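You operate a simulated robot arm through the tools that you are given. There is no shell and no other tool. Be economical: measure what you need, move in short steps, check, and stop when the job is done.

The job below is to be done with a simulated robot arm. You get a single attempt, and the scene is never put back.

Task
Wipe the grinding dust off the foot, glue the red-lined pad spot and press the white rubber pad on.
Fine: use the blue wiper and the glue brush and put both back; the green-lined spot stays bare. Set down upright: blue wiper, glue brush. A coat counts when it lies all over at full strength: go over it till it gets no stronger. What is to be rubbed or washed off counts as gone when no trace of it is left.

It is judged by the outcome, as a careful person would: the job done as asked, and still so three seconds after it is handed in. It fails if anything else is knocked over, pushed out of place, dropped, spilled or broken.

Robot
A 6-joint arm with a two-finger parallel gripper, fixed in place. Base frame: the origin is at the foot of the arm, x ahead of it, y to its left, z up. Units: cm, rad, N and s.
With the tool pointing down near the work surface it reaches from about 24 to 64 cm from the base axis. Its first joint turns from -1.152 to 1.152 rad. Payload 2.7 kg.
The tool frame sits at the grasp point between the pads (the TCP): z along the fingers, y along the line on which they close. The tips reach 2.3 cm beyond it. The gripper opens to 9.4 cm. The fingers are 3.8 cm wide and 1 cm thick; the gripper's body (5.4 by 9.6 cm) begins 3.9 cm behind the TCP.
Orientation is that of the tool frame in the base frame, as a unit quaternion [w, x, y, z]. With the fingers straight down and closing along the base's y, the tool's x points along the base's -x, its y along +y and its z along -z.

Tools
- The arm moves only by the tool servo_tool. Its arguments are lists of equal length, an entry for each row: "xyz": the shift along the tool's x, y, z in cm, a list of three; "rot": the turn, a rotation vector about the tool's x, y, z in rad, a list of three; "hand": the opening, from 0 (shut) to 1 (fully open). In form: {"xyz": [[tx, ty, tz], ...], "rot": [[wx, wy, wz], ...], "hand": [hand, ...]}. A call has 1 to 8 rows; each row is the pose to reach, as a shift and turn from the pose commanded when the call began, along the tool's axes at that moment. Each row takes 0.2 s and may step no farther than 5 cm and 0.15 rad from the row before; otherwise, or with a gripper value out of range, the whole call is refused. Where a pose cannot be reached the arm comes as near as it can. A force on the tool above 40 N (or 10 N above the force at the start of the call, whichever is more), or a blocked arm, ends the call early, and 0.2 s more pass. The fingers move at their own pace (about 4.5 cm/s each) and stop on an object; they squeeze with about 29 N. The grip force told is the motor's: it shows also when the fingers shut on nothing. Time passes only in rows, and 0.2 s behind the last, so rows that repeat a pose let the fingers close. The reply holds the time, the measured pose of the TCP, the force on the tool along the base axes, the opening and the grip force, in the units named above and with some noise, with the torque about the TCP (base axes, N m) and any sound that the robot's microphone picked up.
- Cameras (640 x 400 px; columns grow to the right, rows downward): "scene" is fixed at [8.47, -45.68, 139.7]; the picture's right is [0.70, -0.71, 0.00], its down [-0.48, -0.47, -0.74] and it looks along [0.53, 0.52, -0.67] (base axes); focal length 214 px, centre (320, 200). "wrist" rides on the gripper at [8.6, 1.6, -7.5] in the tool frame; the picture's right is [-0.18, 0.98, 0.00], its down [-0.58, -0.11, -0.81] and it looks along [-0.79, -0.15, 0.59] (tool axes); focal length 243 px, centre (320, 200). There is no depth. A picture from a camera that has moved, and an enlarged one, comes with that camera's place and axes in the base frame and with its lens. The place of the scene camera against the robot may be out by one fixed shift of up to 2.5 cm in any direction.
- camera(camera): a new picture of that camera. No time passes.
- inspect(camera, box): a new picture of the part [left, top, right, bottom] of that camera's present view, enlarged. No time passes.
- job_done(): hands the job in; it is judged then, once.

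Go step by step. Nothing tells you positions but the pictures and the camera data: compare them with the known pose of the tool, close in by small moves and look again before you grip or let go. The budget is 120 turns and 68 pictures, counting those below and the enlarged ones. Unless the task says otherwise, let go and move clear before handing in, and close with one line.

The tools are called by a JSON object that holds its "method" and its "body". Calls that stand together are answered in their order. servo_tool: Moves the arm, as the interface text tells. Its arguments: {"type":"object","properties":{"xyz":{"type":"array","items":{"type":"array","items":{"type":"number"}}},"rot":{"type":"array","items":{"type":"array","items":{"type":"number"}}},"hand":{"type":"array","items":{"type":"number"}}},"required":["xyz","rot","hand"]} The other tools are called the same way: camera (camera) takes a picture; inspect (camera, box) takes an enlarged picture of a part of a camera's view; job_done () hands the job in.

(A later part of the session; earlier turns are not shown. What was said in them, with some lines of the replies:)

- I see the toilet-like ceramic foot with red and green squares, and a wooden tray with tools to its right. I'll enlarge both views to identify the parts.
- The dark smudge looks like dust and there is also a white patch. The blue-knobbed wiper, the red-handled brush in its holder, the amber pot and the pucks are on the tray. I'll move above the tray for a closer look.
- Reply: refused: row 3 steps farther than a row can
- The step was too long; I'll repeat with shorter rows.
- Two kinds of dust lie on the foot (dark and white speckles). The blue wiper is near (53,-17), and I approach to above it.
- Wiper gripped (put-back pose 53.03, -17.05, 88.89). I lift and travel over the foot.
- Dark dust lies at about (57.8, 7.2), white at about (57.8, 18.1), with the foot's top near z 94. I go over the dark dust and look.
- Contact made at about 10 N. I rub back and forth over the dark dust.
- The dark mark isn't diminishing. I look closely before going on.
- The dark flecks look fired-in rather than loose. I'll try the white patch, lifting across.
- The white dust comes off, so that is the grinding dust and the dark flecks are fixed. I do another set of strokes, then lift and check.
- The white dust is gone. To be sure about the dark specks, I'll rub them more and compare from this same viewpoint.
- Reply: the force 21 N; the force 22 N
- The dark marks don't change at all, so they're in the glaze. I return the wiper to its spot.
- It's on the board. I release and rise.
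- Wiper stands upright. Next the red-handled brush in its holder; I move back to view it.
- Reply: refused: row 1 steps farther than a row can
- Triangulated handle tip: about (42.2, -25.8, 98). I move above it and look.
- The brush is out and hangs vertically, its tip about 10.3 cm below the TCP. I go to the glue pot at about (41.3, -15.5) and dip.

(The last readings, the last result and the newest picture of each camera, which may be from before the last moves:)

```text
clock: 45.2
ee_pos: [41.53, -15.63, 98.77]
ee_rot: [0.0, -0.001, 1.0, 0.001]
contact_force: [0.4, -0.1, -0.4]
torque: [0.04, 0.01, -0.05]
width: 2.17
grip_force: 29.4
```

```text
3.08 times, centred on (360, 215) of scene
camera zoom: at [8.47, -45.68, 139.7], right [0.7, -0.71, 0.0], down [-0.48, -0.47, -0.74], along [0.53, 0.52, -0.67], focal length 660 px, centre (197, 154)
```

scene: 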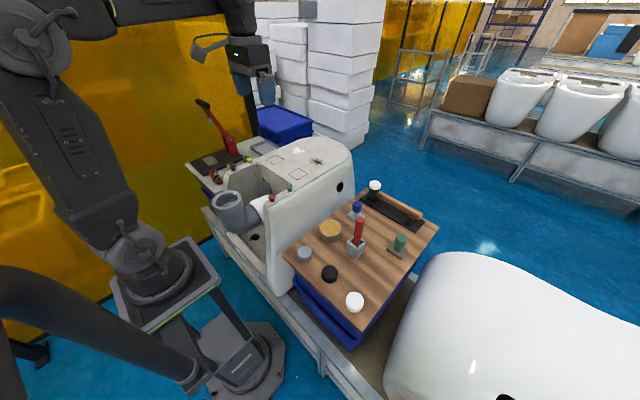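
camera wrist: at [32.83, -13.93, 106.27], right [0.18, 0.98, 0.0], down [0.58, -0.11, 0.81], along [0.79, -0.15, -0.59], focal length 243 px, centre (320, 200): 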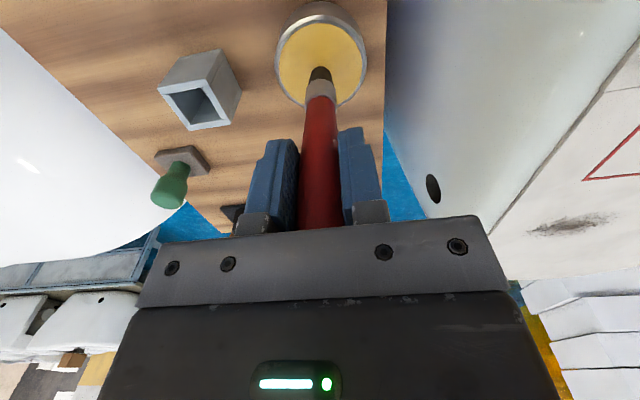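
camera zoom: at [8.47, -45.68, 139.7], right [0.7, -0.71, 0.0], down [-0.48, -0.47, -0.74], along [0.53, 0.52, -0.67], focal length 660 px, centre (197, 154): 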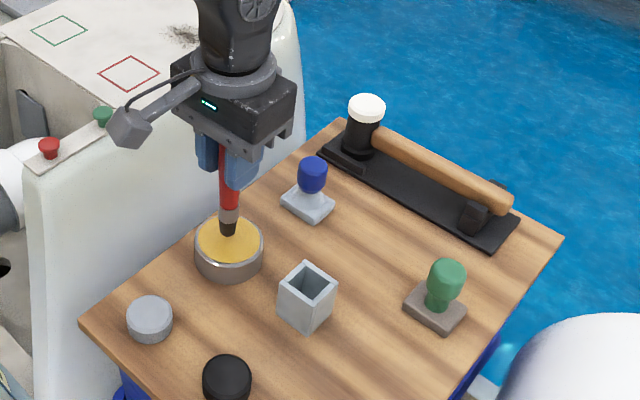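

{"method": "servo_tool", "body": {"xyz": [[0, 0, 0.8], [0, 0, 1.6], [0, 0, 2.2]], "rot": [[0, 0, 0], [0, 0, 0], [0, 0, 0]], "hand": [0, 0, 0]}}

{"method": "inspect", "body": {"camera": "scene", "box": [280, 180, 400, 280]}}

```text
clock: 46.0
ee_pos: [41.74, -15.43, 96.98]
ee_rot: [0.006, -0.001, 1.0, -0.001]
contact_force: [-1.4, 4.6, 36.1]
torque: [0.42, 0.08, 0.04]
width: 2.2
grip_force: 29.1
```

```text
4.00 times, centred on (340, 230) of scene
camera zoom: at [8.42, -45.66, 139.71], right [0.7, -0.71, 0.0], down [-0.48, -0.47, -0.74], along [0.53, 0.52, -0.67], focal length 858 px, centre (240, 80)
```

zoom: 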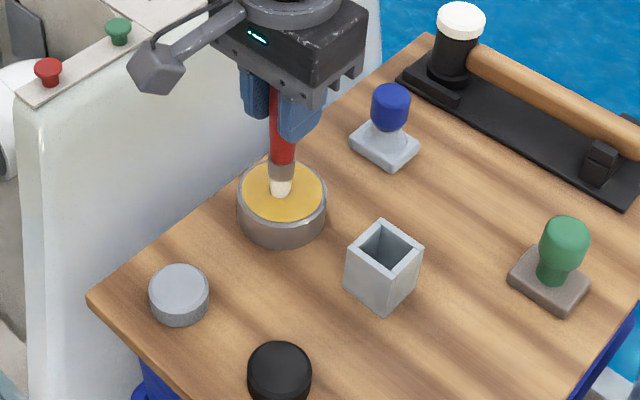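

The bristles took the glue (they turned pale). I lift and carry the brush to the red square, centred near (47.9, 6.0).

{"method": "servo_tool", "body": {"xyz": [[0, 0, -2], [0, 0, -6], [0, 0, -10], [0, 2, -12], [-1.5, 6.5, -12], [-3, 11, -12], [-4.5, 15.5, -12], [-5.5, 19.5, -12]], "rot": [[0, 0, 0], [0, 0, 0], [0, 0, 0], [0, 0, 0], [0, 0, 0], [0, 0, 0], [0, 0, 0], [0, 0, 0]], "hand": [0, 0, 0, 0, 0, 0, 0, 0]}}

{"method": "camera", "body": {"camera": "wrist"}}

```text
clock: 47.8
ee_pos: [47.21, 3.77, 108.3]
ee_rot: [0.001, -0.001, 1.0, 0.001]
contact_force: [-0.2, 0.7, -0.2]
torque: [-0.01, 0.03, 0.01]
width: 2.21
grip_force: 29.3
```

```text
29 pictures are left
camera wrist: at [38.56, 5.44, 115.88], right [0.18, 0.98, 0.0], down [0.58, -0.11, 0.81], along [0.79, -0.15, -0.59], focal length 243 px, centre (320, 200)
```

wrist: 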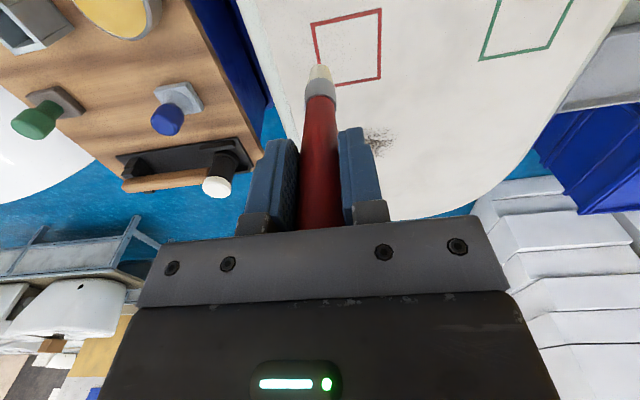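

{"method": "servo_tool", "body": {"xyz": [[-0.7, 2.3, 0], [-0.7, 2.3, 2], [-0.7, 2.3, 3.3], [-0.7, 2.3, 3.6]], "rot": [[0, 0, 0], [0, 0, 0], [0, 0, 0], [0, 0, 0]], "hand": [0, 0, 0, 0]}}

{"method": "servo_tool", "body": {"xyz": [[0, 0, 0.2], [0, 0, 0.3]], "rot": [[0, 0, 0], [0, 0, 0]], "hand": [0, 0]}}

{"method": "inspect", "body": {"camera": "wrist", "box": [220, 0, 460, 150]}}

```text
clock: 48.8
ee_pos: [47.55, 6.29, 104.92]
ee_rot: [0.0, 0.001, 1.0, 0.0]
contact_force: [-0.1, 0.0, 0.3]
torque: [-0.05, 0.03, 0.01]
width: 2.16
grip_force: 29.3
```

```text
clock: 49.4
ee_pos: [47.58, 6.46, 104.65]
ee_rot: [0.0, 0.0, 1.0, 0.001]
contact_force: [0.9, 0.4, -0.6]
torque: [-0.01, -0.02, -0.02]
width: 2.15
grip_force: 29.6
```

```text
2.67 times, centred on (340, 75) of wrist
camera zoom: at [39.01, 7.95, 112.1], right [0.18, 0.98, 0.0], down [0.58, -0.11, 0.81], along [0.79, -0.15, -0.59], focal length 647 px, centre (267, 533)
```

zoom: 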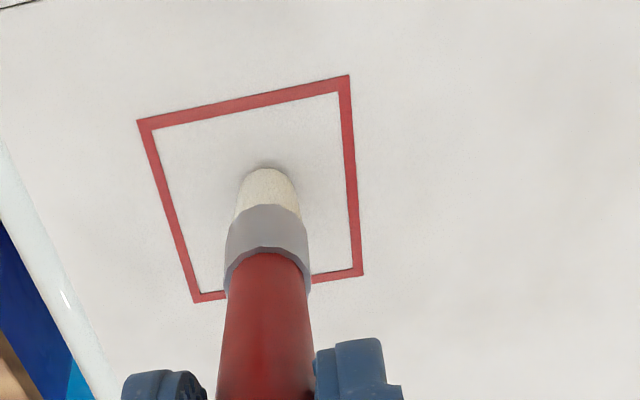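

{"method": "servo_tool", "body": {"xyz": [[0, 0, 0.2], [0, 0, 0.4], [0, 0, 0.5]], "rot": [[0, 0, 0], [0, 0, 0], [0, 0, 0]], "hand": [0, 0, 0]}}

```text
clock: 50.2
ee_pos: [47.63, 6.21, 104.26]
ee_rot: [0.001, -0.001, 1.0, 0.001]
contact_force: [0.2, 2.6, 9.9]
torque: [0.36, 0.01, 0.02]
width: 2.18
grip_force: 28.6
```

Touching with about 10 N. I brush in a serpentine over the square.

{"method": "servo_tool", "body": {"xyz": [[1.3, -0.2, 0], [1.3, -1.7, 0], [1.3, 0, 0], [1.3, 1.5, 0], [0.5, 1.5, 0], [0.5, 0, 0], [0.5, -1.7, 0], [-0.3, -1.7, 0]], "rot": [[0, 0, 0], [0, 0, 0], [0, 0, 0], [0, 0, 0], [0, 0, 0], [0, 0, 0], [0, 0, 0], [0, 0, 0]], "hand": [0, 0, 0, 0, 0, 0, 0, 0]}}

{"method": "servo_tool", "body": {"xyz": [[0, 1.7, 0], [0, 3.2, 0], [-0.8, 3.2, 0], [-0.8, 1.5, 0], [-0.8, 0, 0], [-1.5, 0, 0], [-1.5, 1.6, 0], [-1.5, 3.2, 0]], "rot": [[0, 0, 0], [0, 0, 0], [0, 0, 0], [0, 0, 0], [0, 0, 0], [0, 0, 0], [0, 0, 0], [0, 0, 0]], "hand": [0, 0, 0, 0, 0, 0, 0, 0]}}

{"method": "inspect", "body": {"camera": "wrist", "box": [220, 0, 460, 150]}}

```text
clock: 52.0
ee_pos: [48.03, 4.57, 104.25]
ee_rot: [0.001, 0.0, 1.0, 0.001]
contact_force: [0.3, 0.0, -0.4]
torque: [-0.01, 0.0, -0.02]
width: 2.17
grip_force: 28.7
```

```text
clock: 53.8
ee_pos: [49.36, 7.85, 104.11]
ee_rot: [-0.001, 0.0, 1.0, 0.001]
contact_force: [0.0, -1.9, 3.4]
torque: [-0.18, -0.07, 0.01]
width: 2.15
grip_force: 29.1
```

```text
2.67 times, centred on (340, 75) of wrist
camera zoom: at [40.75, 9.33, 111.59], right [0.18, 0.98, 0.0], down [0.58, -0.11, 0.81], along [0.79, -0.15, -0.59], focal length 647 px, centre (267, 533)
```

zoom: 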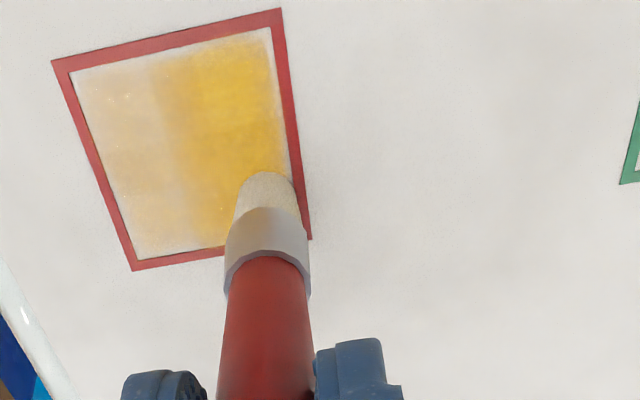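

The coat is building up; the -y side is weaker. I go over again there with a bit more pressure.

{"method": "servo_tool", "body": {"xyz": [[0, -1.7, 0.2], [0, -3.4, 0.3], [1.7, -3.4, 0.3], [3.2, -3.4, 0.3], [3.2, -2.6, 0.3], [1.7, -2.6, 0.3], [0, -2.6, 0.3], [0, -3.5, 0.3]], "rot": [[0, 0, 0], [0, 0, 0], [0, 0, 0], [0, 0, 0], [0, 0, 0], [0, 0, 0], [0, 0, 0], [0, 0, 0]], "hand": [0, 0, 0, 0, 0, 0, 0, 0]}}

{"method": "servo_tool", "body": {"xyz": [[1.7, 0, 0], [3.2, 0, 0], [3.2, 0.9, 0], [1.7, 0.9, 0], [0, 0.9, 0], [0, 1.8, 0], [1.7, 1.8, 0], [3.2, 1.8, 0]], "rot": [[0, 0, 0], [0, 0, 0], [0, 0, 0], [0, 0, 0], [0, 0, 0], [0, 0, 0], [0, 0, 0], [0, 0, 0]], "hand": [0, 0, 0, 0, 0, 0, 0, 0]}}

{"method": "inspect", "body": {"camera": "wrist", "box": [220, 0, 460, 150]}}

```text
clock: 55.6
ee_pos: [49.28, 4.35, 104.03]
ee_rot: [0.002, -0.002, 1.0, 0.0]
contact_force: [0.8, 3.6, 11.0]
torque: [0.4, -0.19, 0.03]
width: 2.13
grip_force: 29.0
```

```text
clock: 57.4
ee_pos: [46.18, 6.25, 104.09]
ee_rot: [0.002, 0.0, 1.0, 0.001]
contact_force: [2.1, -0.2, 6.8]
torque: [0.11, -0.29, -0.02]
width: 2.15
grip_force: 28.8
```

```text
2.67 times, centred on (340, 75) of wrist
camera zoom: at [37.62, 7.68, 111.45], right [0.18, 0.98, 0.0], down [0.58, -0.11, 0.81], along [0.79, -0.15, -0.59], focal length 647 px, centre (267, 533)
```

zoom: 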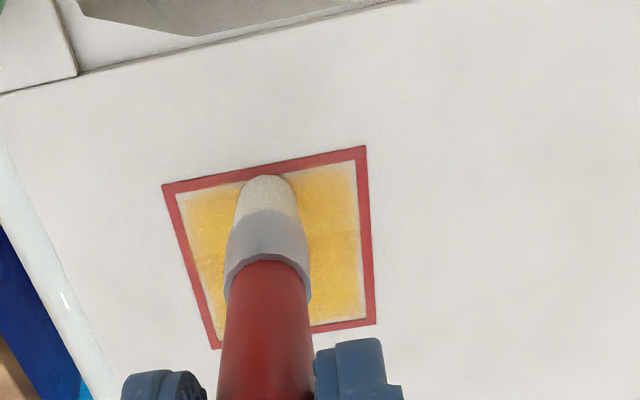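

{"method": "servo_tool", "body": {"xyz": [[0.1, 0.9, 0], [0.1, 1.8, 0], [-1.7, 1.8, 0], [-3.5, 1.8, 0], [-3.7, 0, 0], [-3.7, -2, 0], [-1.7, -2.1, 0], [0.1, -2.1, 0]], "rot": [[0, 0, 0], [0, 0, 0], [0, 0, 0], [0, 0, 0], [0, 0, 0], [0, 0, 0], [0, 0, 0], [0, 0, 0]], "hand": [0, 0, 0, 0, 0, 0, 0, 0]}}

{"method": "servo_tool", "body": {"xyz": [[0, 2, 0], [0, 3.9, 0], [-1, 3.9, 0], [-1, 1.5, 0], [-1, 0, 0], [-2, 0, 0], [-2, 2, 0], [-2, 3.9, 0]], "rot": [[0, 0, 0], [0, 0, 0], [0, 0, 0], [0, 0, 0], [0, 0, 0], [0, 0, 0], [0, 0, 0], [0, 0, 0]], "hand": [0, 0, 0, 0, 0, 0, 0, 0]}}

{"method": "servo_tool", "body": {"xyz": [[-1, 0, 0], [-1, -2, 0], [-1, -3.9, 0], [-1.8, -3.9, 0], [-1.8, -2, 0], [-1.8, 0, 0], [-1.8, 0, -2], [-1, -6, -4]], "rot": [[0, 0, 0], [0, 0, 0], [0, 0, 0], [0, 0, 0], [0, 0, 0], [0, 0, 0], [0, 0, 0], [0, 0, 0]], "hand": [0, 0, 0, 0, 0, 0, 0, 0]}}

{"method": "inspect", "body": {"camera": "wrist", "box": [260, 0, 500, 150]}}

```text
clock: 59.2
ee_pos: [46.1, 3.71, 103.89]
ee_rot: [0.005, 0.0, 1.0, 0.0]
contact_force: [7.3, -1.2, 20.9]
torque: [-0.3, -0.75, 0.0]
width: 2.19
grip_force: 29.1
```

```text
clock: 61.0
ee_pos: [47.99, 7.97, 103.85]
ee_rot: [0.002, 0.001, 1.0, 0.0]
contact_force: [0.5, -4.4, 12.9]
torque: [-0.53, -0.1, -0.07]
width: 2.16
grip_force: 29.2
```

```text
refused: row 8 steps farther than a row can; nothing moved
```

```text
2.67 times, centred on (380, 75) of wrist
camera zoom: at [39.38, 9.52, 111.39], right [0.18, 0.98, 0.0], down [0.58, -0.11, 0.81], along [0.79, -0.15, -0.59], focal length 647 px, centre (160, 533)
```

zoom: 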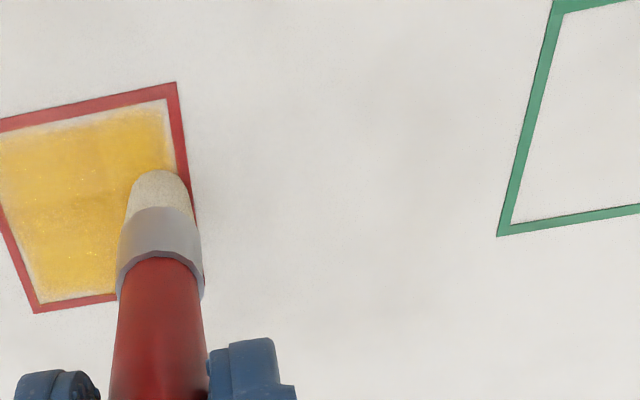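

{"method": "servo_tool", "body": {"xyz": [[-1, 0, 0], [-1, -2, 0], [-1, -3.9, 0], [-1.8, -3.9, 0], [-1.8, -2, 0], [-1.8, 0, 0], [-1.8, 0, -2], [0, -4, -4]], "rot": [[0, 0, 0], [0, 0, 0], [0, 0, 0], [0, 0, 0], [0, 0, 0], [0, 0, 0], [0, 0, 0], [0, 0, 0]], "hand": [0, 0, 0, 0, 0, 0, 0, 0]}}

{"method": "servo_tool", "body": {"xyz": [[2, -3, 0], [5, -5, 0]], "rot": [[0, 0, 0], [0, 0, 0]], "hand": [0, 0]}}

{"method": "inspect", "body": {"camera": "wrist", "box": [300, 0, 540, 150]}}

```text
clock: 62.8
ee_pos: [48.11, 4.36, 108.09]
ee_rot: [0.0, 0.0, 1.0, 0.0]
contact_force: [-0.1, -0.7, -0.1]
torque: [-0.01, -0.01, -0.02]
width: 2.13
grip_force: 29.6
```

```text
clock: 63.4
ee_pos: [42.99, -0.98, 108.23]
ee_rot: [0.001, 0.0, 1.0, 0.0]
contact_force: [0.1, 0.1, -1.1]
torque: [-0.01, 0.01, 0.0]
width: 2.14
grip_force: 28.7
```

```text
2.67 times, centred on (420, 75) of wrist
camera zoom: at [34.34, 0.56, 115.78], right [0.18, 0.98, 0.0], down [0.58, -0.11, 0.81], along [0.79, -0.15, -0.59], focal length 647 px, centre (53, 533)
```

zoom: 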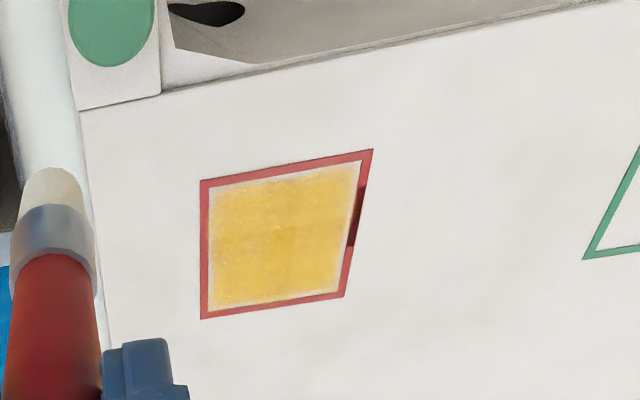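

The coat is nearly even. I do one more full pass reaching the edges to see if it gets any stronger.

{"method": "servo_tool", "body": {"xyz": [[-1.5, 2.5, 0], [-3, 5, 0], [-3, 5, 3], [-3, 5, 4.3], [-3, 7, 4.3], [-3, 9.1, 4.3], [-3.8, 9.1, 4.3], [-3.8, 7, 4.3]], "rot": [[0, 0, 0], [0, 0, 0], [0, 0, 0], [0, 0, 0], [0, 0, 0], [0, 0, 0], [0, 0, 0], [0, 0, 0]], "hand": [0, 0, 0, 0, 0, 0, 0, 0]}}

{"method": "servo_tool", "body": {"xyz": [[0, -2, 0], [-0.8, -2, 0], [-0.8, 0, 0], [-0.8, 2.1, 0], [-1.6, 2.1, 0], [-1.6, 0, 0], [-1.6, -2, 0], [-2.4, -2, 0]], "rot": [[0, 0, 0], [0, 0, 0], [0, 0, 0], [0, 0, 0], [0, 0, 0], [0, 0, 0], [0, 0, 0], [0, 0, 0]], "hand": [0, 0, 0, 0, 0, 0, 0, 0]}}

{"method": "servo_tool", "body": {"xyz": [[0, 2, 0], [0, 4.1, 0], [-0.6, 4.1, 0], [-0.6, 2, 0], [-0.6, 0, 0], [1.5, 0, 0], [3.2, 0, 0], [3.2, 0, -1]], "rot": [[0, 0, 0], [0, 0, 0], [0, 0, 0], [0, 0, 0], [0, 0, 0], [0, 0, 0], [0, 0, 0], [0, 0, 0]], "hand": [0, 0, 0, 0, 0, 0, 0, 0]}}

{"method": "servo_tool", "body": {"xyz": [[0, 0, -3], [1.5, -2.5, -3.5], [3, -5, -3.5]], "rot": [[0, 0, 0], [0, 0, 0], [0, 0, 0]], "hand": [0, 0, 0]}}

{"method": "inspect", "body": {"camera": "wrist", "box": [300, 0, 540, 150]}}

```text
clock: 65.2
ee_pos: [47.09, 5.86, 103.85]
ee_rot: [0.006, -0.001, 1.0, 0.004]
contact_force: [0.9, 11.3, 30.6]
torque: [1.16, -0.15, 0.03]
width: 2.17
grip_force: 29.1
```

```text
clock: 67.0
ee_pos: [49.37, 3.94, 103.88]
ee_rot: [0.004, -0.001, 1.0, 0.001]
contact_force: [-7.6, 6.7, 35.4]
torque: [0.65, 1.07, -0.04]
width: 2.15
grip_force: 28.5
```

```text
clock: 68.8
ee_pos: [45.86, 3.89, 104.46]
ee_rot: [-0.003, 0.0, 1.0, 0.0]
contact_force: [0.3, 0.4, 0.1]
torque: [0.03, 0.03, -0.03]
width: 2.13
grip_force: 28.5
```

```text
clock: 69.6
ee_pos: [43.02, -1.1, 108.18]
ee_rot: [0.001, -0.001, 1.0, 0.0]
contact_force: [0.0, -0.2, 0.2]
torque: [0.0, -0.02, 0.01]
width: 2.11
grip_force: 29.0
```

```text
2.67 times, centred on (420, 75) of wrist
camera zoom: at [34.47, 0.44, 115.61], right [0.18, 0.98, 0.0], down [0.58, -0.11, 0.81], along [0.79, -0.15, -0.59], focal length 647 px, centre (53, 533)
```

zoom: 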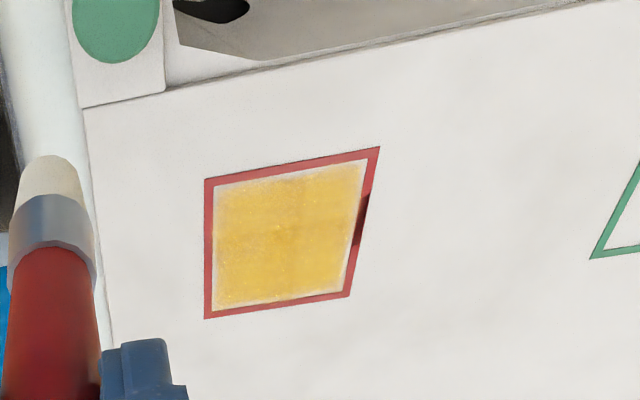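

The coat no longer changes, so it is at full strength. I carry the brush back above its holder and check the alignment.

{"method": "servo_tool", "body": {"xyz": [[0.3, -4.5, 0], [0.6, -9, 0], [0.9, -13.5, 0], [1.2, -18, 0], [1.3, -22, 0], [1.3, -24.4, 0], [1.3, -24.4, 1.5], [1.3, -24.4, 2.5]], "rot": [[0, 0, 0], [0, 0, 0], [0, 0, 0], [0, 0, 0], [0, 0, 0], [0, 0, 0], [0, 0, 0], [0, 0, 0]], "hand": [0, 0, 0, 0, 0, 0, 0, 0]}}

{"method": "servo_tool", "body": {"xyz": [[0, 0, 2.5], [0, 0, 5]], "rot": [[0, 0, 0], [0, 0, 0]], "hand": [0, 0]}}

{"method": "inspect", "body": {"camera": "wrist", "box": [200, 0, 440, 150]}}

{"method": "inspect", "body": {"camera": "scene", "box": [300, 190, 420, 270]}}

```text
clock: 71.4
ee_pos: [41.68, -25.54, 105.51]
ee_rot: [0.0, 0.0, 1.0, 0.001]
contact_force: [-0.1, -0.7, -0.4]
torque: [0.01, 0.02, 0.04]
width: 2.1
grip_force: 29.5
```

```text
clock: 72.0
ee_pos: [41.54, -25.47, 100.66]
ee_rot: [0.001, 0.0, 1.0, 0.001]
contact_force: [-0.7, -0.6, 0.0]
torque: [-0.04, -0.01, -0.01]
width: 2.12
grip_force: 29.4
```

```text
2.67 times, centred on (320, 75) of wrist
camera zoom: at [32.96, -23.99, 108.12], right [0.18, 0.98, 0.0], down [0.58, -0.11, 0.81], along [0.79, -0.15, -0.59], focal length 647 px, centre (320, 533)
```

zoom: 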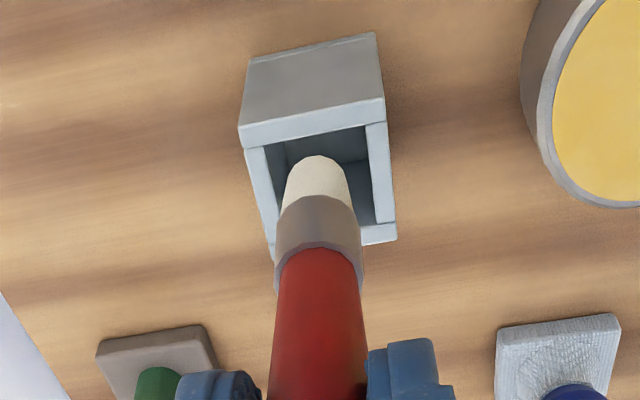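

```text
5.00 times, centred on (360, 230) of scene
camera zoom: at [8.47, -45.68, 139.7], right [0.7, -0.71, 0.0], down [-0.48, -0.47, -0.74], along [0.53, 0.52, -0.67], focal length 1072 px, centre (120, 50)
```

zoom: 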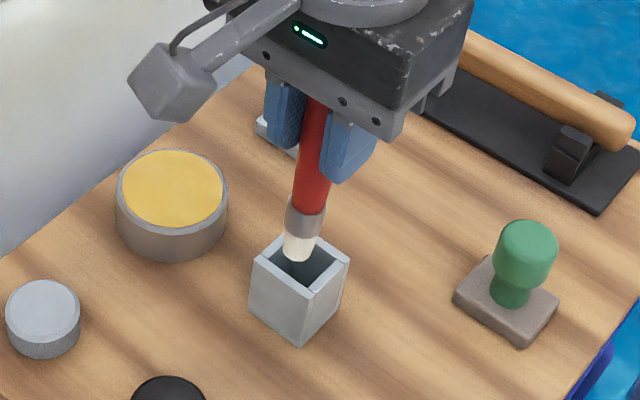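

{"method": "servo_tool", "body": {"xyz": [[-0.5, -0.2, 0], [-0.5, -0.2, 1.5], [-0.5, -0.2, 3], [-0.5, -0.2, 4]], "rot": [[0, 0, 0], [0, 0, 0], [0, 0, 0], [0, 0, 0]], "hand": [0, 0, 0, 0]}}

{"method": "inspect", "body": {"camera": "wrist", "box": [200, 0, 440, 150]}}

```text
clock: 73.0
ee_pos: [42.25, -25.71, 96.53]
ee_rot: [0.0, -0.001, 1.0, 0.0]
contact_force: [0.2, 0.9, -0.5]
torque: [0.03, 0.01, 0.04]
width: 2.11
grip_force: 29.6
```

```text
2.67 times, centred on (320, 75) of wrist
camera zoom: at [33.72, -24.18, 104.02], right [0.18, 0.98, 0.0], down [0.58, -0.11, 0.81], along [0.79, -0.15, -0.59], focal length 647 px, centre (320, 533)
```

zoom: 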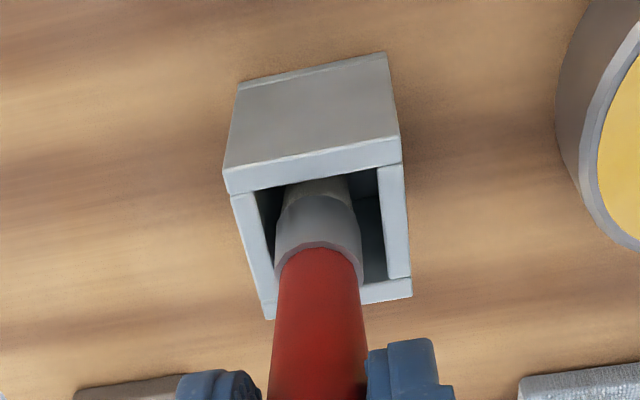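

Inserted without contact. I lower until it touches the holder's bottom, shifting a touch to +y.

{"method": "servo_tool", "body": {"xyz": [[0, 0.15, 0.7], [0, 0.15, 1.3], [0, 0.15, 1.7]], "rot": [[0, 0, 0], [0, 0, 0], [0, 0, 0]], "hand": [0, 0, 0]}}

{"method": "servo_tool", "body": {"xyz": [[0, 0, 0.15], [0, 0, 0.3]], "rot": [[0, 0, 0], [0, 0, 0]], "hand": [0, 0]}}

```text
clock: 73.8
ee_pos: [42.39, -25.5, 94.86]
ee_rot: [0.001, 0.0, 1.0, 0.001]
contact_force: [-1.2, 0.2, -0.5]
torque: [0.01, 0.0, 0.01]
width: 2.09
grip_force: 29.4
```

```text
clock: 74.4
ee_pos: [42.31, -25.5, 94.55]
ee_rot: [0.001, 0.0, 1.0, 0.0]
contact_force: [-1.7, -1.2, 6.1]
torque: [-0.02, 0.14, 0.0]
width: 2.1
grip_force: 29.4
```

It sits on the bottom. Release and rise.

{"method": "servo_tool", "body": {"xyz": [[0, 0, 0], [0, 0, 0], [0, 0, 0], [0, 0, 0], [0, 0, -3], [0, 0, -7], [0, 0, -11], [0, 0, -14]], "rot": [[0, 0, 0], [0, 0, 0], [0, 0, 0], [0, 0, 0], [0, 0, 0], [0, 0, 0], [0, 0, 0], [0, 0, 0]], "hand": [0.3, 0.7, 1, 1, 1, 1, 1, 1]}}

{"method": "inspect", "body": {"camera": "scene", "box": [270, 170, 450, 320]}}

```text
clock: 76.2
ee_pos: [41.98, -25.59, 108.62]
ee_rot: [0.001, 0.0, 1.0, 0.0]
contact_force: [0.8, -0.4, -0.2]
torque: [0.02, -0.02, 0.0]
width: 9.38
grip_force: 0.0
```

```text
2.67 times, centred on (360, 245) of scene
camera zoom: at [8.47, -45.68, 139.7], right [0.7, -0.71, 0.0], down [-0.48, -0.47, -0.74], along [0.53, 0.52, -0.67], focal length 572 px, centre (213, 80)
```

zoom: 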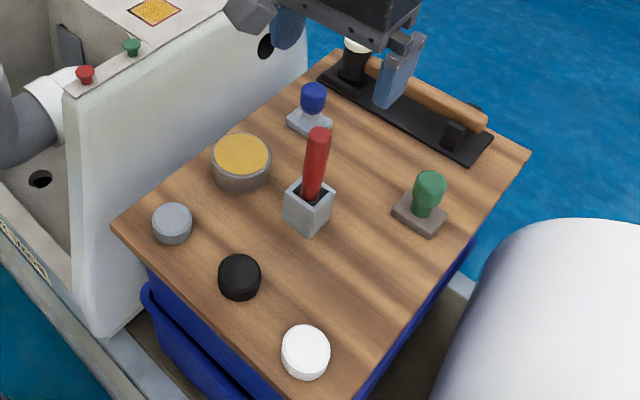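

Wiper and brush both stand well. The white pad is near (29, -35.5); I move to view it.

{"method": "servo_tool", "body": {"xyz": [[3.5, -2.5, 0], [7, -5, 0], [10.5, -7.5, 0], [13, -9.9, 2], [13, -9.9, 6], [13, -9.9, 9]], "rot": [[0, 0, 0], [0, 0, 0], [0, 0, 0], [0, 0, 0], [0, 0, 0], [0, 0, 0]], "hand": [0.75, 0.75, 0.75, 0.75, 0.75, 0.75]}}

{"method": "camera", "body": {"camera": "wrist"}}

```text
clock: 77.6
ee_pos: [29.39, -35.4, 99.46]
ee_rot: [0.001, 0.0, 1.0, 0.0]
contact_force: [0.3, 1.0, -0.1]
torque: [0.01, 0.0, 0.0]
width: 7.08
grip_force: 0.0
```

```text
18 pictures are left
camera wrist: at [20.66, -33.82, 106.92], right [0.18, 0.98, 0.0], down [0.58, -0.11, 0.81], along [0.79, -0.15, -0.59], focal length 243 px, centre (320, 200)
```

wrist: 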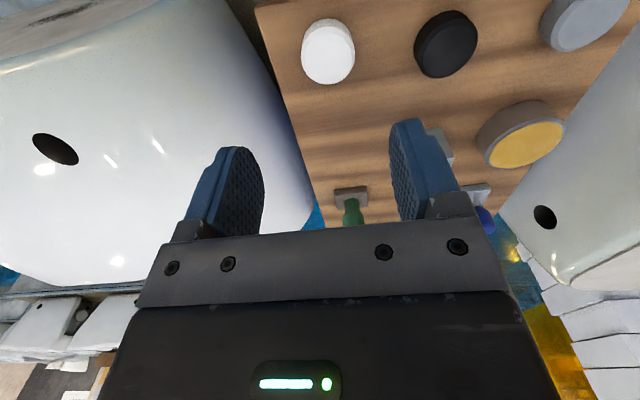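

{"method": "servo_tool", "body": {"xyz": [[0, 0.6, 3], [0, 0.6, 6], [0, 0.6, 8.5], [0, 0.6, 9.5]], "rot": [[0, 0, 0], [0, 0, 0], [0, 0, 0], [0, 0, 0]], "hand": [0.75, 0.75, 0.75, 0.75]}}

{"method": "camera", "body": {"camera": "wrist"}}

```text
clock: 78.6
ee_pos: [29.46, -34.96, 89.9]
ee_rot: [0.001, 0.0, 1.0, 0.002]
contact_force: [-1.0, 0.0, 0.6]
torque: [0.01, 0.01, -0.01]
width: 7.05
grip_force: 0.0
```

```text
17 pictures are left
camera wrist: at [20.85, -33.39, 97.41], right [0.18, 0.98, 0.0], down [0.58, -0.11, 0.81], along [0.79, -0.15, -0.59], focal length 243 px, centre (320, 200)
```

wrist: 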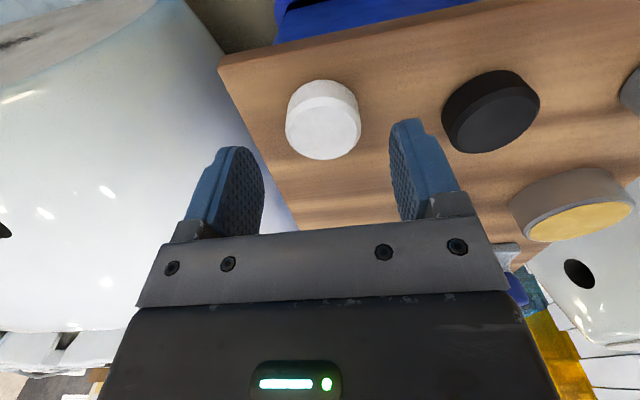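

{"method": "servo_tool", "body": {"xyz": [[0.35, 0.2, 1], [0.35, 0.2, 2], [0.35, 0.2, 2.8]], "rot": [[0, 0, 0], [0, 0, 0], [0, 0, 0]], "hand": [0.75, 0.75, 0.75]}}

{"method": "servo_tool", "body": {"xyz": [[0, 0, 0], [0, 0, 0], [0, 0, 0], [0, 0, 0], [0, 0, 0]], "rot": [[0, 0, 0], [0, 0, 0], [0, 0, 0], [0, 0, 0], [0, 0, 0]], "hand": [0.4, 0, 0, 0, 0]}}

{"method": "camera", "body": {"camera": "wrist"}}

```text
clock: 79.4
ee_pos: [29.26, -34.77, 87.12]
ee_rot: [0.001, 0.0, 1.0, 0.001]
contact_force: [0.5, -0.2, -0.1]
torque: [0.0, 0.0, -0.03]
width: 7.05
grip_force: 0.1
```

```text
clock: 80.6
ee_pos: [29.22, -34.74, 87.18]
ee_rot: [0.0, -0.001, 1.0, 0.001]
contact_force: [0.6, -0.4, -0.7]
torque: [-0.01, -0.01, 0.0]
width: 4.22
grip_force: 28.7
```

```text
16 pictures are left
camera wrist: at [20.54, -33.19, 94.63], right [0.18, 0.98, 0.0], down [0.58, -0.11, 0.81], along [0.79, -0.15, -0.59], focal length 243 px, centre (320, 200)
```

wrist: 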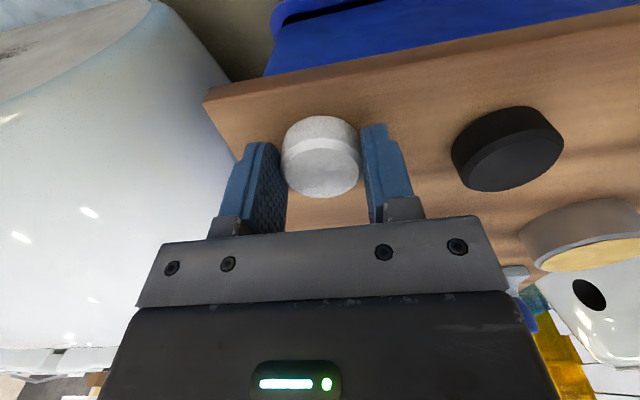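

Pad gripped (4.2 cm). I lift and carry it to the glued square at (47.9, 6.05).

{"method": "servo_tool", "body": {"xyz": [[0, 0, -2], [0, 0, -6], [0, 0, -10.5], [0, 0, -15], [0, 0, -19], [-2, 4, -19], [-4, 8.2, -19], [-6, 12.4, -19]], "rot": [[0, 0, 0], [0, 0, 0], [0, 0, 0], [0, 0, 0], [0, 0, 0], [0, 0, 0], [0, 0, 0], [0, 0, 0]], "hand": [0, 0, 0, 0, 0, 0, 0, 0]}}

{"method": "servo_tool", "body": {"xyz": [[-2, 4, 0], [-4, 8.2, 0], [-6, 12.4, 0], [-8, 16.6, 0], [-10, 20.8, 0], [-12, 25, 0], [-12.7, 28.4, 0]], "rot": [[0, 0, 0], [0, 0, 0], [0, 0, 0], [0, 0, 0], [0, 0, 0], [0, 0, 0], [0, 0, 0]], "hand": [0, 0, 0, 0, 0, 0, 0]}}

{"method": "camera", "body": {"camera": "wrist"}}

```text
clock: 82.4
ee_pos: [35.0, -22.13, 106.08]
ee_rot: [0.002, 0.0, 1.0, 0.001]
contact_force: [0.0, 0.3, -0.6]
torque: [0.04, 0.0, -0.02]
width: 4.22
grip_force: 29.0
```

```text
clock: 84.0
ee_pos: [47.71, 6.33, 106.28]
ee_rot: [-0.001, -0.001, 1.0, 0.001]
contact_force: [0.1, -0.4, -1.1]
torque: [-0.03, 0.01, -0.01]
width: 4.24
grip_force: 29.3
```

```text
15 pictures are left
camera wrist: at [39.08, 7.86, 113.73], right [0.18, 0.98, 0.0], down [0.58, -0.11, 0.81], along [0.79, -0.15, -0.59], focal length 243 px, centre (320, 200)
```

wrist: 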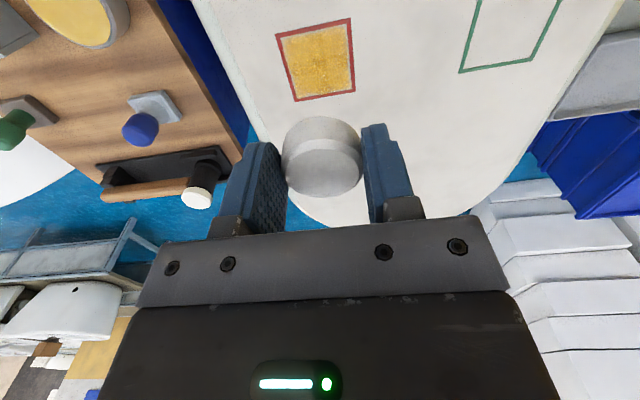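

{"method": "servo_tool", "body": {"xyz": [[-0.4, -0.2, 2.5], [-0.4, -0.2, 5], [-0.4, -0.2, 7], [-0.4, -0.2, 7.9]], "rot": [[0, 0, 0], [0, 0, 0], [0, 0, 0], [0, 0, 0]], "hand": [0, 0, 0, 0]}}

{"method": "inspect", "body": {"camera": "wrist", "box": [200, 50, 440, 200]}}

{"method": "inspect", "body": {"camera": "scene", "box": [240, 130, 340, 200]}}

```text
clock: 85.0
ee_pos: [48.12, 5.98, 98.21]
ee_rot: [0.001, 0.0, 1.0, 0.0]
contact_force: [-0.2, 0.5, -0.4]
torque: [-0.02, 0.03, 0.01]
width: 4.21
grip_force: 28.9
```

```text
2.67 times, centred on (320, 125) of wrist
camera zoom: at [39.49, 7.55, 105.72], right [0.18, 0.98, 0.0], down [0.58, -0.11, 0.81], along [0.79, -0.15, -0.59], focal length 647 px, centre (320, 400)
```

zoom: 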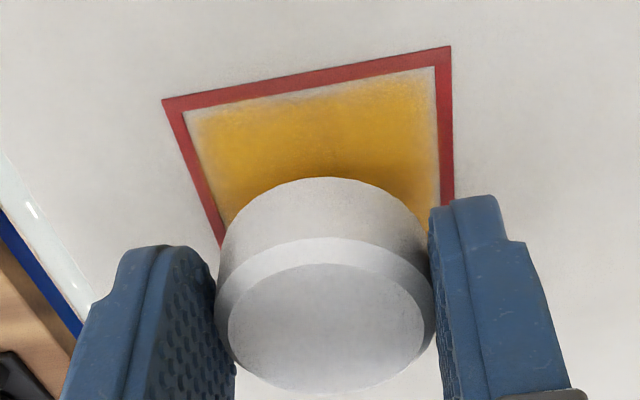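

```text
5.71 times, centred on (290, 165) of scene
camera zoom: at [8.47, -45.68, 139.7], right [0.7, -0.71, 0.0], down [-0.48, -0.47, -0.74], along [0.53, 0.52, -0.67], focal length 1226 px, centre (491, 400)
```

zoom: 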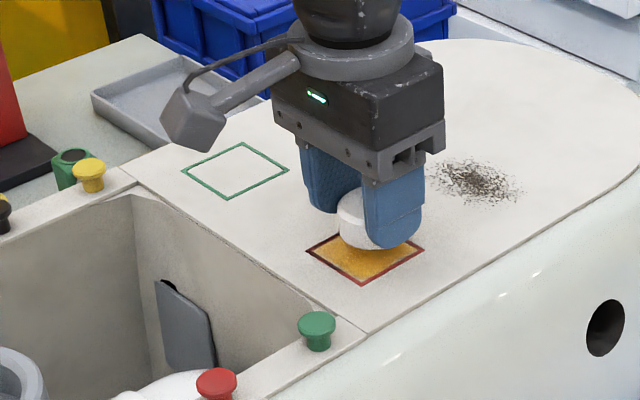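

{"method": "servo_tool", "body": {"xyz": [[0, 0, 0.4], [0, 0, 0.7]], "rot": [[0, 0, 0], [0, 0, 0]], "hand": [0, 0]}}

{"method": "inspect", "body": {"camera": "wrist", "box": [200, 50, 440, 200]}}

{"method": "inspect", "body": {"camera": "scene", "box": [275, 150, 325, 185]}}

```text
clock: 85.6
ee_pos: [48.17, 5.85, 97.7]
ee_rot: [0.001, -0.001, 1.0, 0.001]
contact_force: [-0.2, 0.3, -0.7]
torque: [-0.04, 0.02, -0.01]
width: 4.22
grip_force: 29.3
```

```text
2.67 times, centred on (320, 125) of wrist
camera zoom: at [39.49, 7.48, 105.11], right [0.18, 0.98, 0.0], down [0.58, -0.11, 0.81], along [0.79, -0.15, -0.59], focal length 647 px, centre (320, 400)
```

zoom: 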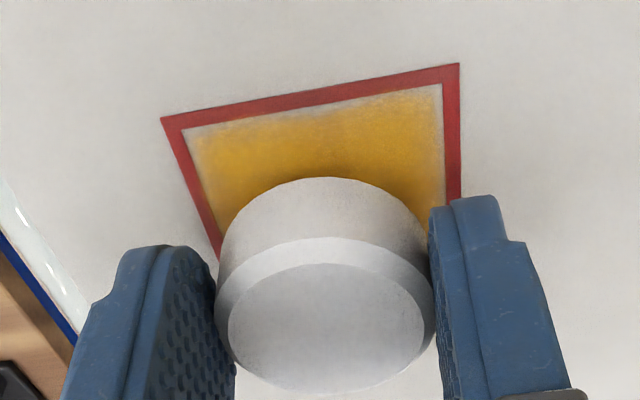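

```text
11.43 times, centred on (300, 168) of scene
camera zoom: at [8.47, -45.68, 139.7], right [0.7, -0.71, 0.0], down [-0.48, -0.47, -0.74], along [0.53, 0.52, -0.67], focal length 2451 px, centre (549, 571)
```

zoom: 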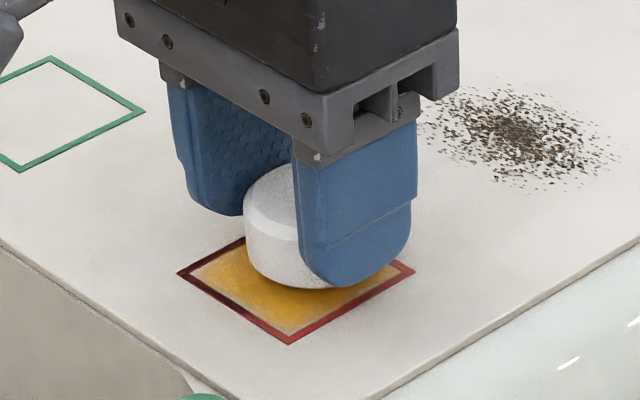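

The pad sits about 0.7 cm too far in +x and slightly -y; I correct it before contact.

{"method": "servo_tool", "body": {"xyz": [[0.4, 0.1, 0], [0.7, 0.2, 0], [0.7, 0.2, 0.2]], "rot": [[0, 0, 0], [0, 0, 0], [0, 0, 0]], "hand": [0, 0, 0]}}

{"method": "inspect", "body": {"camera": "wrist", "box": [200, 50, 440, 200]}}

{"method": "inspect", "body": {"camera": "scene", "box": [275, 150, 325, 185]}}

```text
clock: 86.4
ee_pos: [47.5, 6.07, 97.27]
ee_rot: [0.001, 0.001, 1.0, 0.0]
contact_force: [-0.7, -0.5, -0.3]
torque: [-0.03, 0.0, -0.04]
width: 4.22
grip_force: 28.7
```

```text
2.67 times, centred on (320, 125) of wrist
camera zoom: at [38.79, 7.73, 104.86], right [0.18, 0.98, 0.0], down [0.58, -0.11, 0.81], along [0.79, -0.15, -0.59], focal length 647 px, centre (320, 400)
```

zoom: 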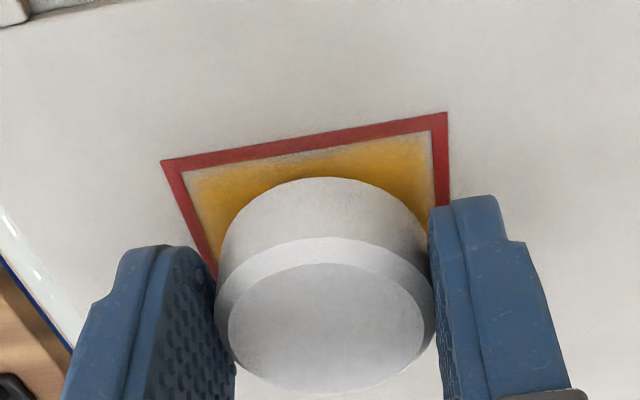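

```text
11.43 times, centred on (300, 168) of scene
camera zoom: at [8.47, -45.68, 139.7], right [0.7, -0.71, 0.0], down [-0.48, -0.47, -0.74], along [0.53, 0.52, -0.67], focal length 2451 px, centre (549, 571)
```

zoom: 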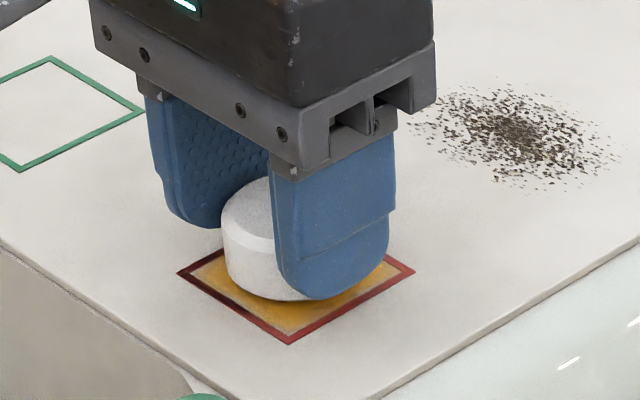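

Centred now. I lower to contact and press.

{"method": "servo_tool", "body": {"xyz": [[0, 0, 0.15], [0, 0, 0.3]], "rot": [[0, 0, 0], [0, 0, 0]], "hand": [0, 0]}}

{"method": "servo_tool", "body": {"xyz": [[0, 0, 0.15], [0, 0, 0.25]], "rot": [[0, 0, 0], [0, 0, 0]], "hand": [0, 0]}}

```text
clock: 87.0
ee_pos: [47.52, 6.21, 97.09]
ee_rot: [0.001, 0.0, 1.0, 0.0]
contact_force: [-0.2, 0.5, -0.8]
torque: [-0.03, 0.0, 0.0]
width: 4.23
grip_force: 29.1
```

```text
clock: 87.6
ee_pos: [47.47, 6.11, 97.0]
ee_rot: [0.004, -0.001, 1.0, 0.001]
contact_force: [-4.2, -2.8, 22.1]
torque: [-0.13, 0.01, -0.04]
width: 4.2
grip_force: 29.2
```

Pressing at about 22 N; I hold, then release and rise.

{"method": "servo_tool", "body": {"xyz": [[0, 0, 0.1], [0, 0, 0.1], [0, 0, 0.1], [0, 0, 0.1], [0, 0, 0.1], [0, 0, 0.1], [0, 0, 0.1], [0, 0, 0.1]], "rot": [[0, 0, 0], [0, 0, 0], [0, 0, 0], [0, 0, 0], [0, 0, 0], [0, 0, 0], [0, 0, 0], [0, 0, 0]], "hand": [0, 0, 0, 0, 0, 0, 0, 0]}}

{"method": "servo_tool", "body": {"xyz": [[0, 0, -0.1], [0, 0, -0.1], [0, 0, -0.1], [0, 0, -0.1], [0, 0, -3], [0, 0, -7], [2, 0, -11], [5, 0, -14]], "rot": [[0, 0, 0], [0, 0, 0], [0, 0, 0], [0, 0, 0], [0, 0, 0], [0, 0, 0], [0, 0, 0], [0, 0, 0]], "hand": [0.5, 0.7, 0.8, 0.8, 0.8, 0.8, 0.8, 0.8]}}

{"method": "camera", "body": {"camera": "wrist"}}

{"method": "inspect", "body": {"camera": "scene", "box": [240, 110, 400, 210]}}

```text
clock: 89.4
ee_pos: [47.48, 6.26, 96.98]
ee_rot: [0.005, 0.0, 1.0, 0.0]
contact_force: [1.7, 2.9, 29.4]
torque: [0.02, -0.15, 0.01]
width: 4.21
grip_force: 29.0
```

```text
clock: 91.2
ee_pos: [42.21, 6.0, 111.04]
ee_rot: [0.0, 0.0, 1.0, 0.002]
contact_force: [-0.1, -0.6, -0.2]
torque: [0.0, -0.03, -0.01]
width: 7.52
grip_force: 0.1
```

```text
8 pictures are left
camera wrist: at [33.62, 7.54, 118.45], right [0.18, 0.98, 0.0], down [0.58, -0.11, 0.81], along [0.79, -0.15, -0.59], focal length 243 px, centre (320, 200)
```

wrist: 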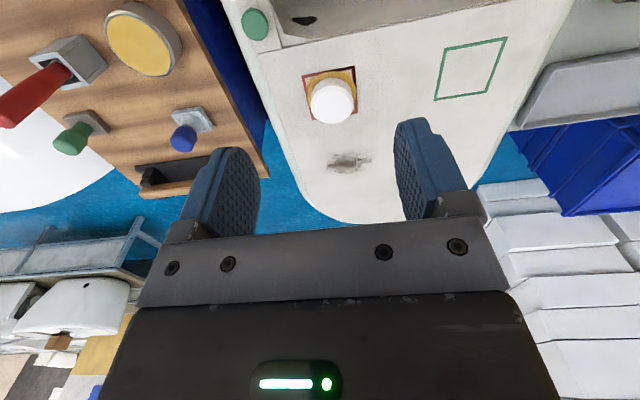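

```text
4.00 times, centred on (320, 160) of scene
camera zoom: at [8.47, -45.68, 139.7], right [0.7, -0.71, 0.0], down [-0.48, -0.47, -0.74], along [0.53, 0.52, -0.67], focal length 858 px, centre (320, 360)
```

zoom: 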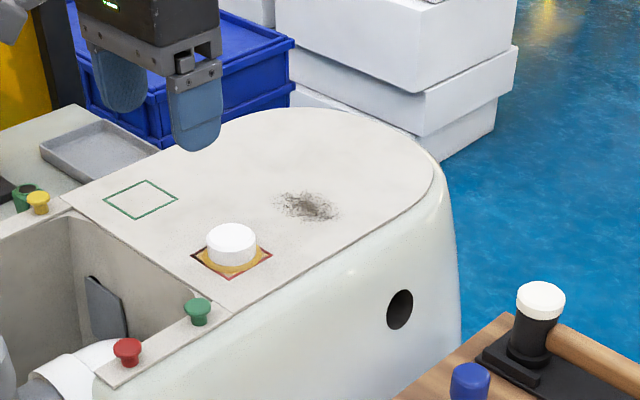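

{"method": "inspect", "body": {"camera": "wrist", "box": [260, 40, 420, 180]}}

{"method": "inspect", "body": {"camera": "scene", "box": [275, 150, 325, 185]}}

{"method": "inspect", "body": {"camera": "scene", "box": [270, 170, 450, 320]}}

```text
2.86 times, centred on (340, 110) of wrist
camera zoom: at [33.62, 7.54, 118.45], right [0.18, 0.98, 0.0], down [0.58, -0.11, 0.81], along [0.79, -0.15, -0.59], focal length 693 px, centre (263, 457)
```

zoom: 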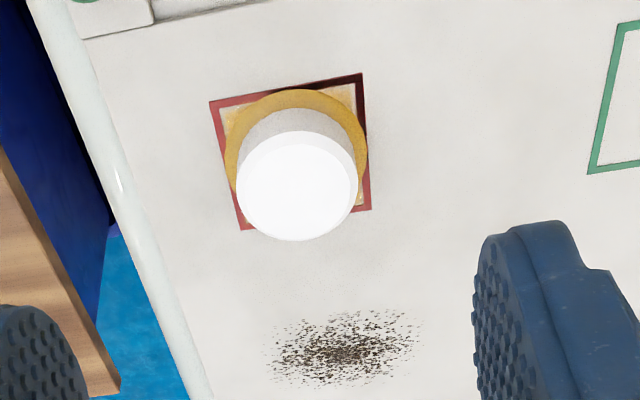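

```text
11.43 times, centred on (300, 168) of scene
camera zoom: at [8.47, -45.68, 139.7], right [0.7, -0.71, 0.0], down [-0.48, -0.47, -0.74], along [0.53, 0.52, -0.67], focal length 2451 px, centre (549, 571)
```

zoom: 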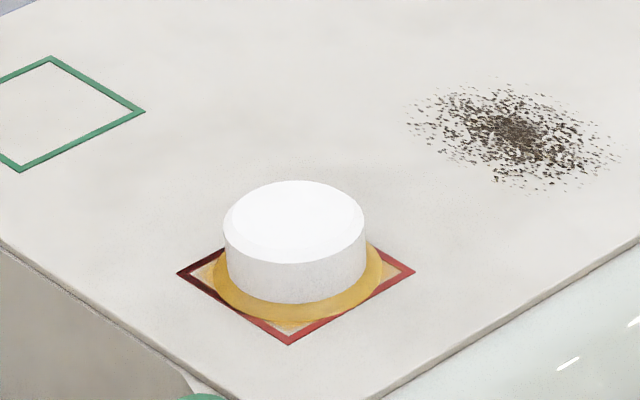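

```text
2.67 times, centred on (360, 245) of scene
camera zoom: at [8.47, -45.68, 139.7], right [0.7, -0.71, 0.0], down [-0.48, -0.47, -0.74], along [0.53, 0.52, -0.67], focal length 572 px, centre (213, 80)
```

zoom: 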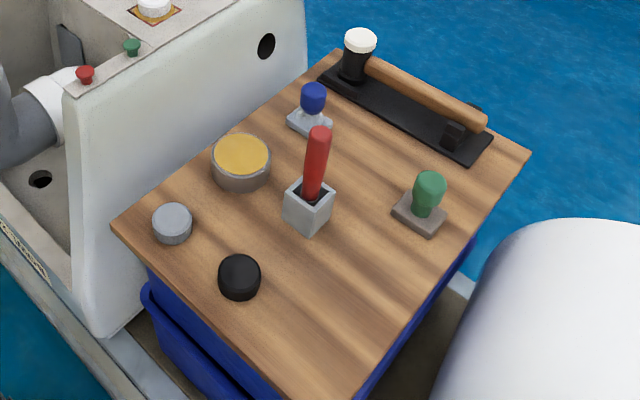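

The pad is bonded: a ring of squeezed-out glue shows around it, and it sits centred in the red square. The green square is bare, the white dust is gone, and both tools stand upright in their places, so I hand in.

{"method": "job_done", "body": {}}

```text
The job is handed in.
```

The job is handed in: the grinding dust is wiped off, the red-lined spot is glued with the white pad pressed on it, and the blue wiper and glue brush stand back in their places. I took the white powder to be the grinding dust. The dark specks beside it did not change under repeated rubbing, so I left them as part of the foot.
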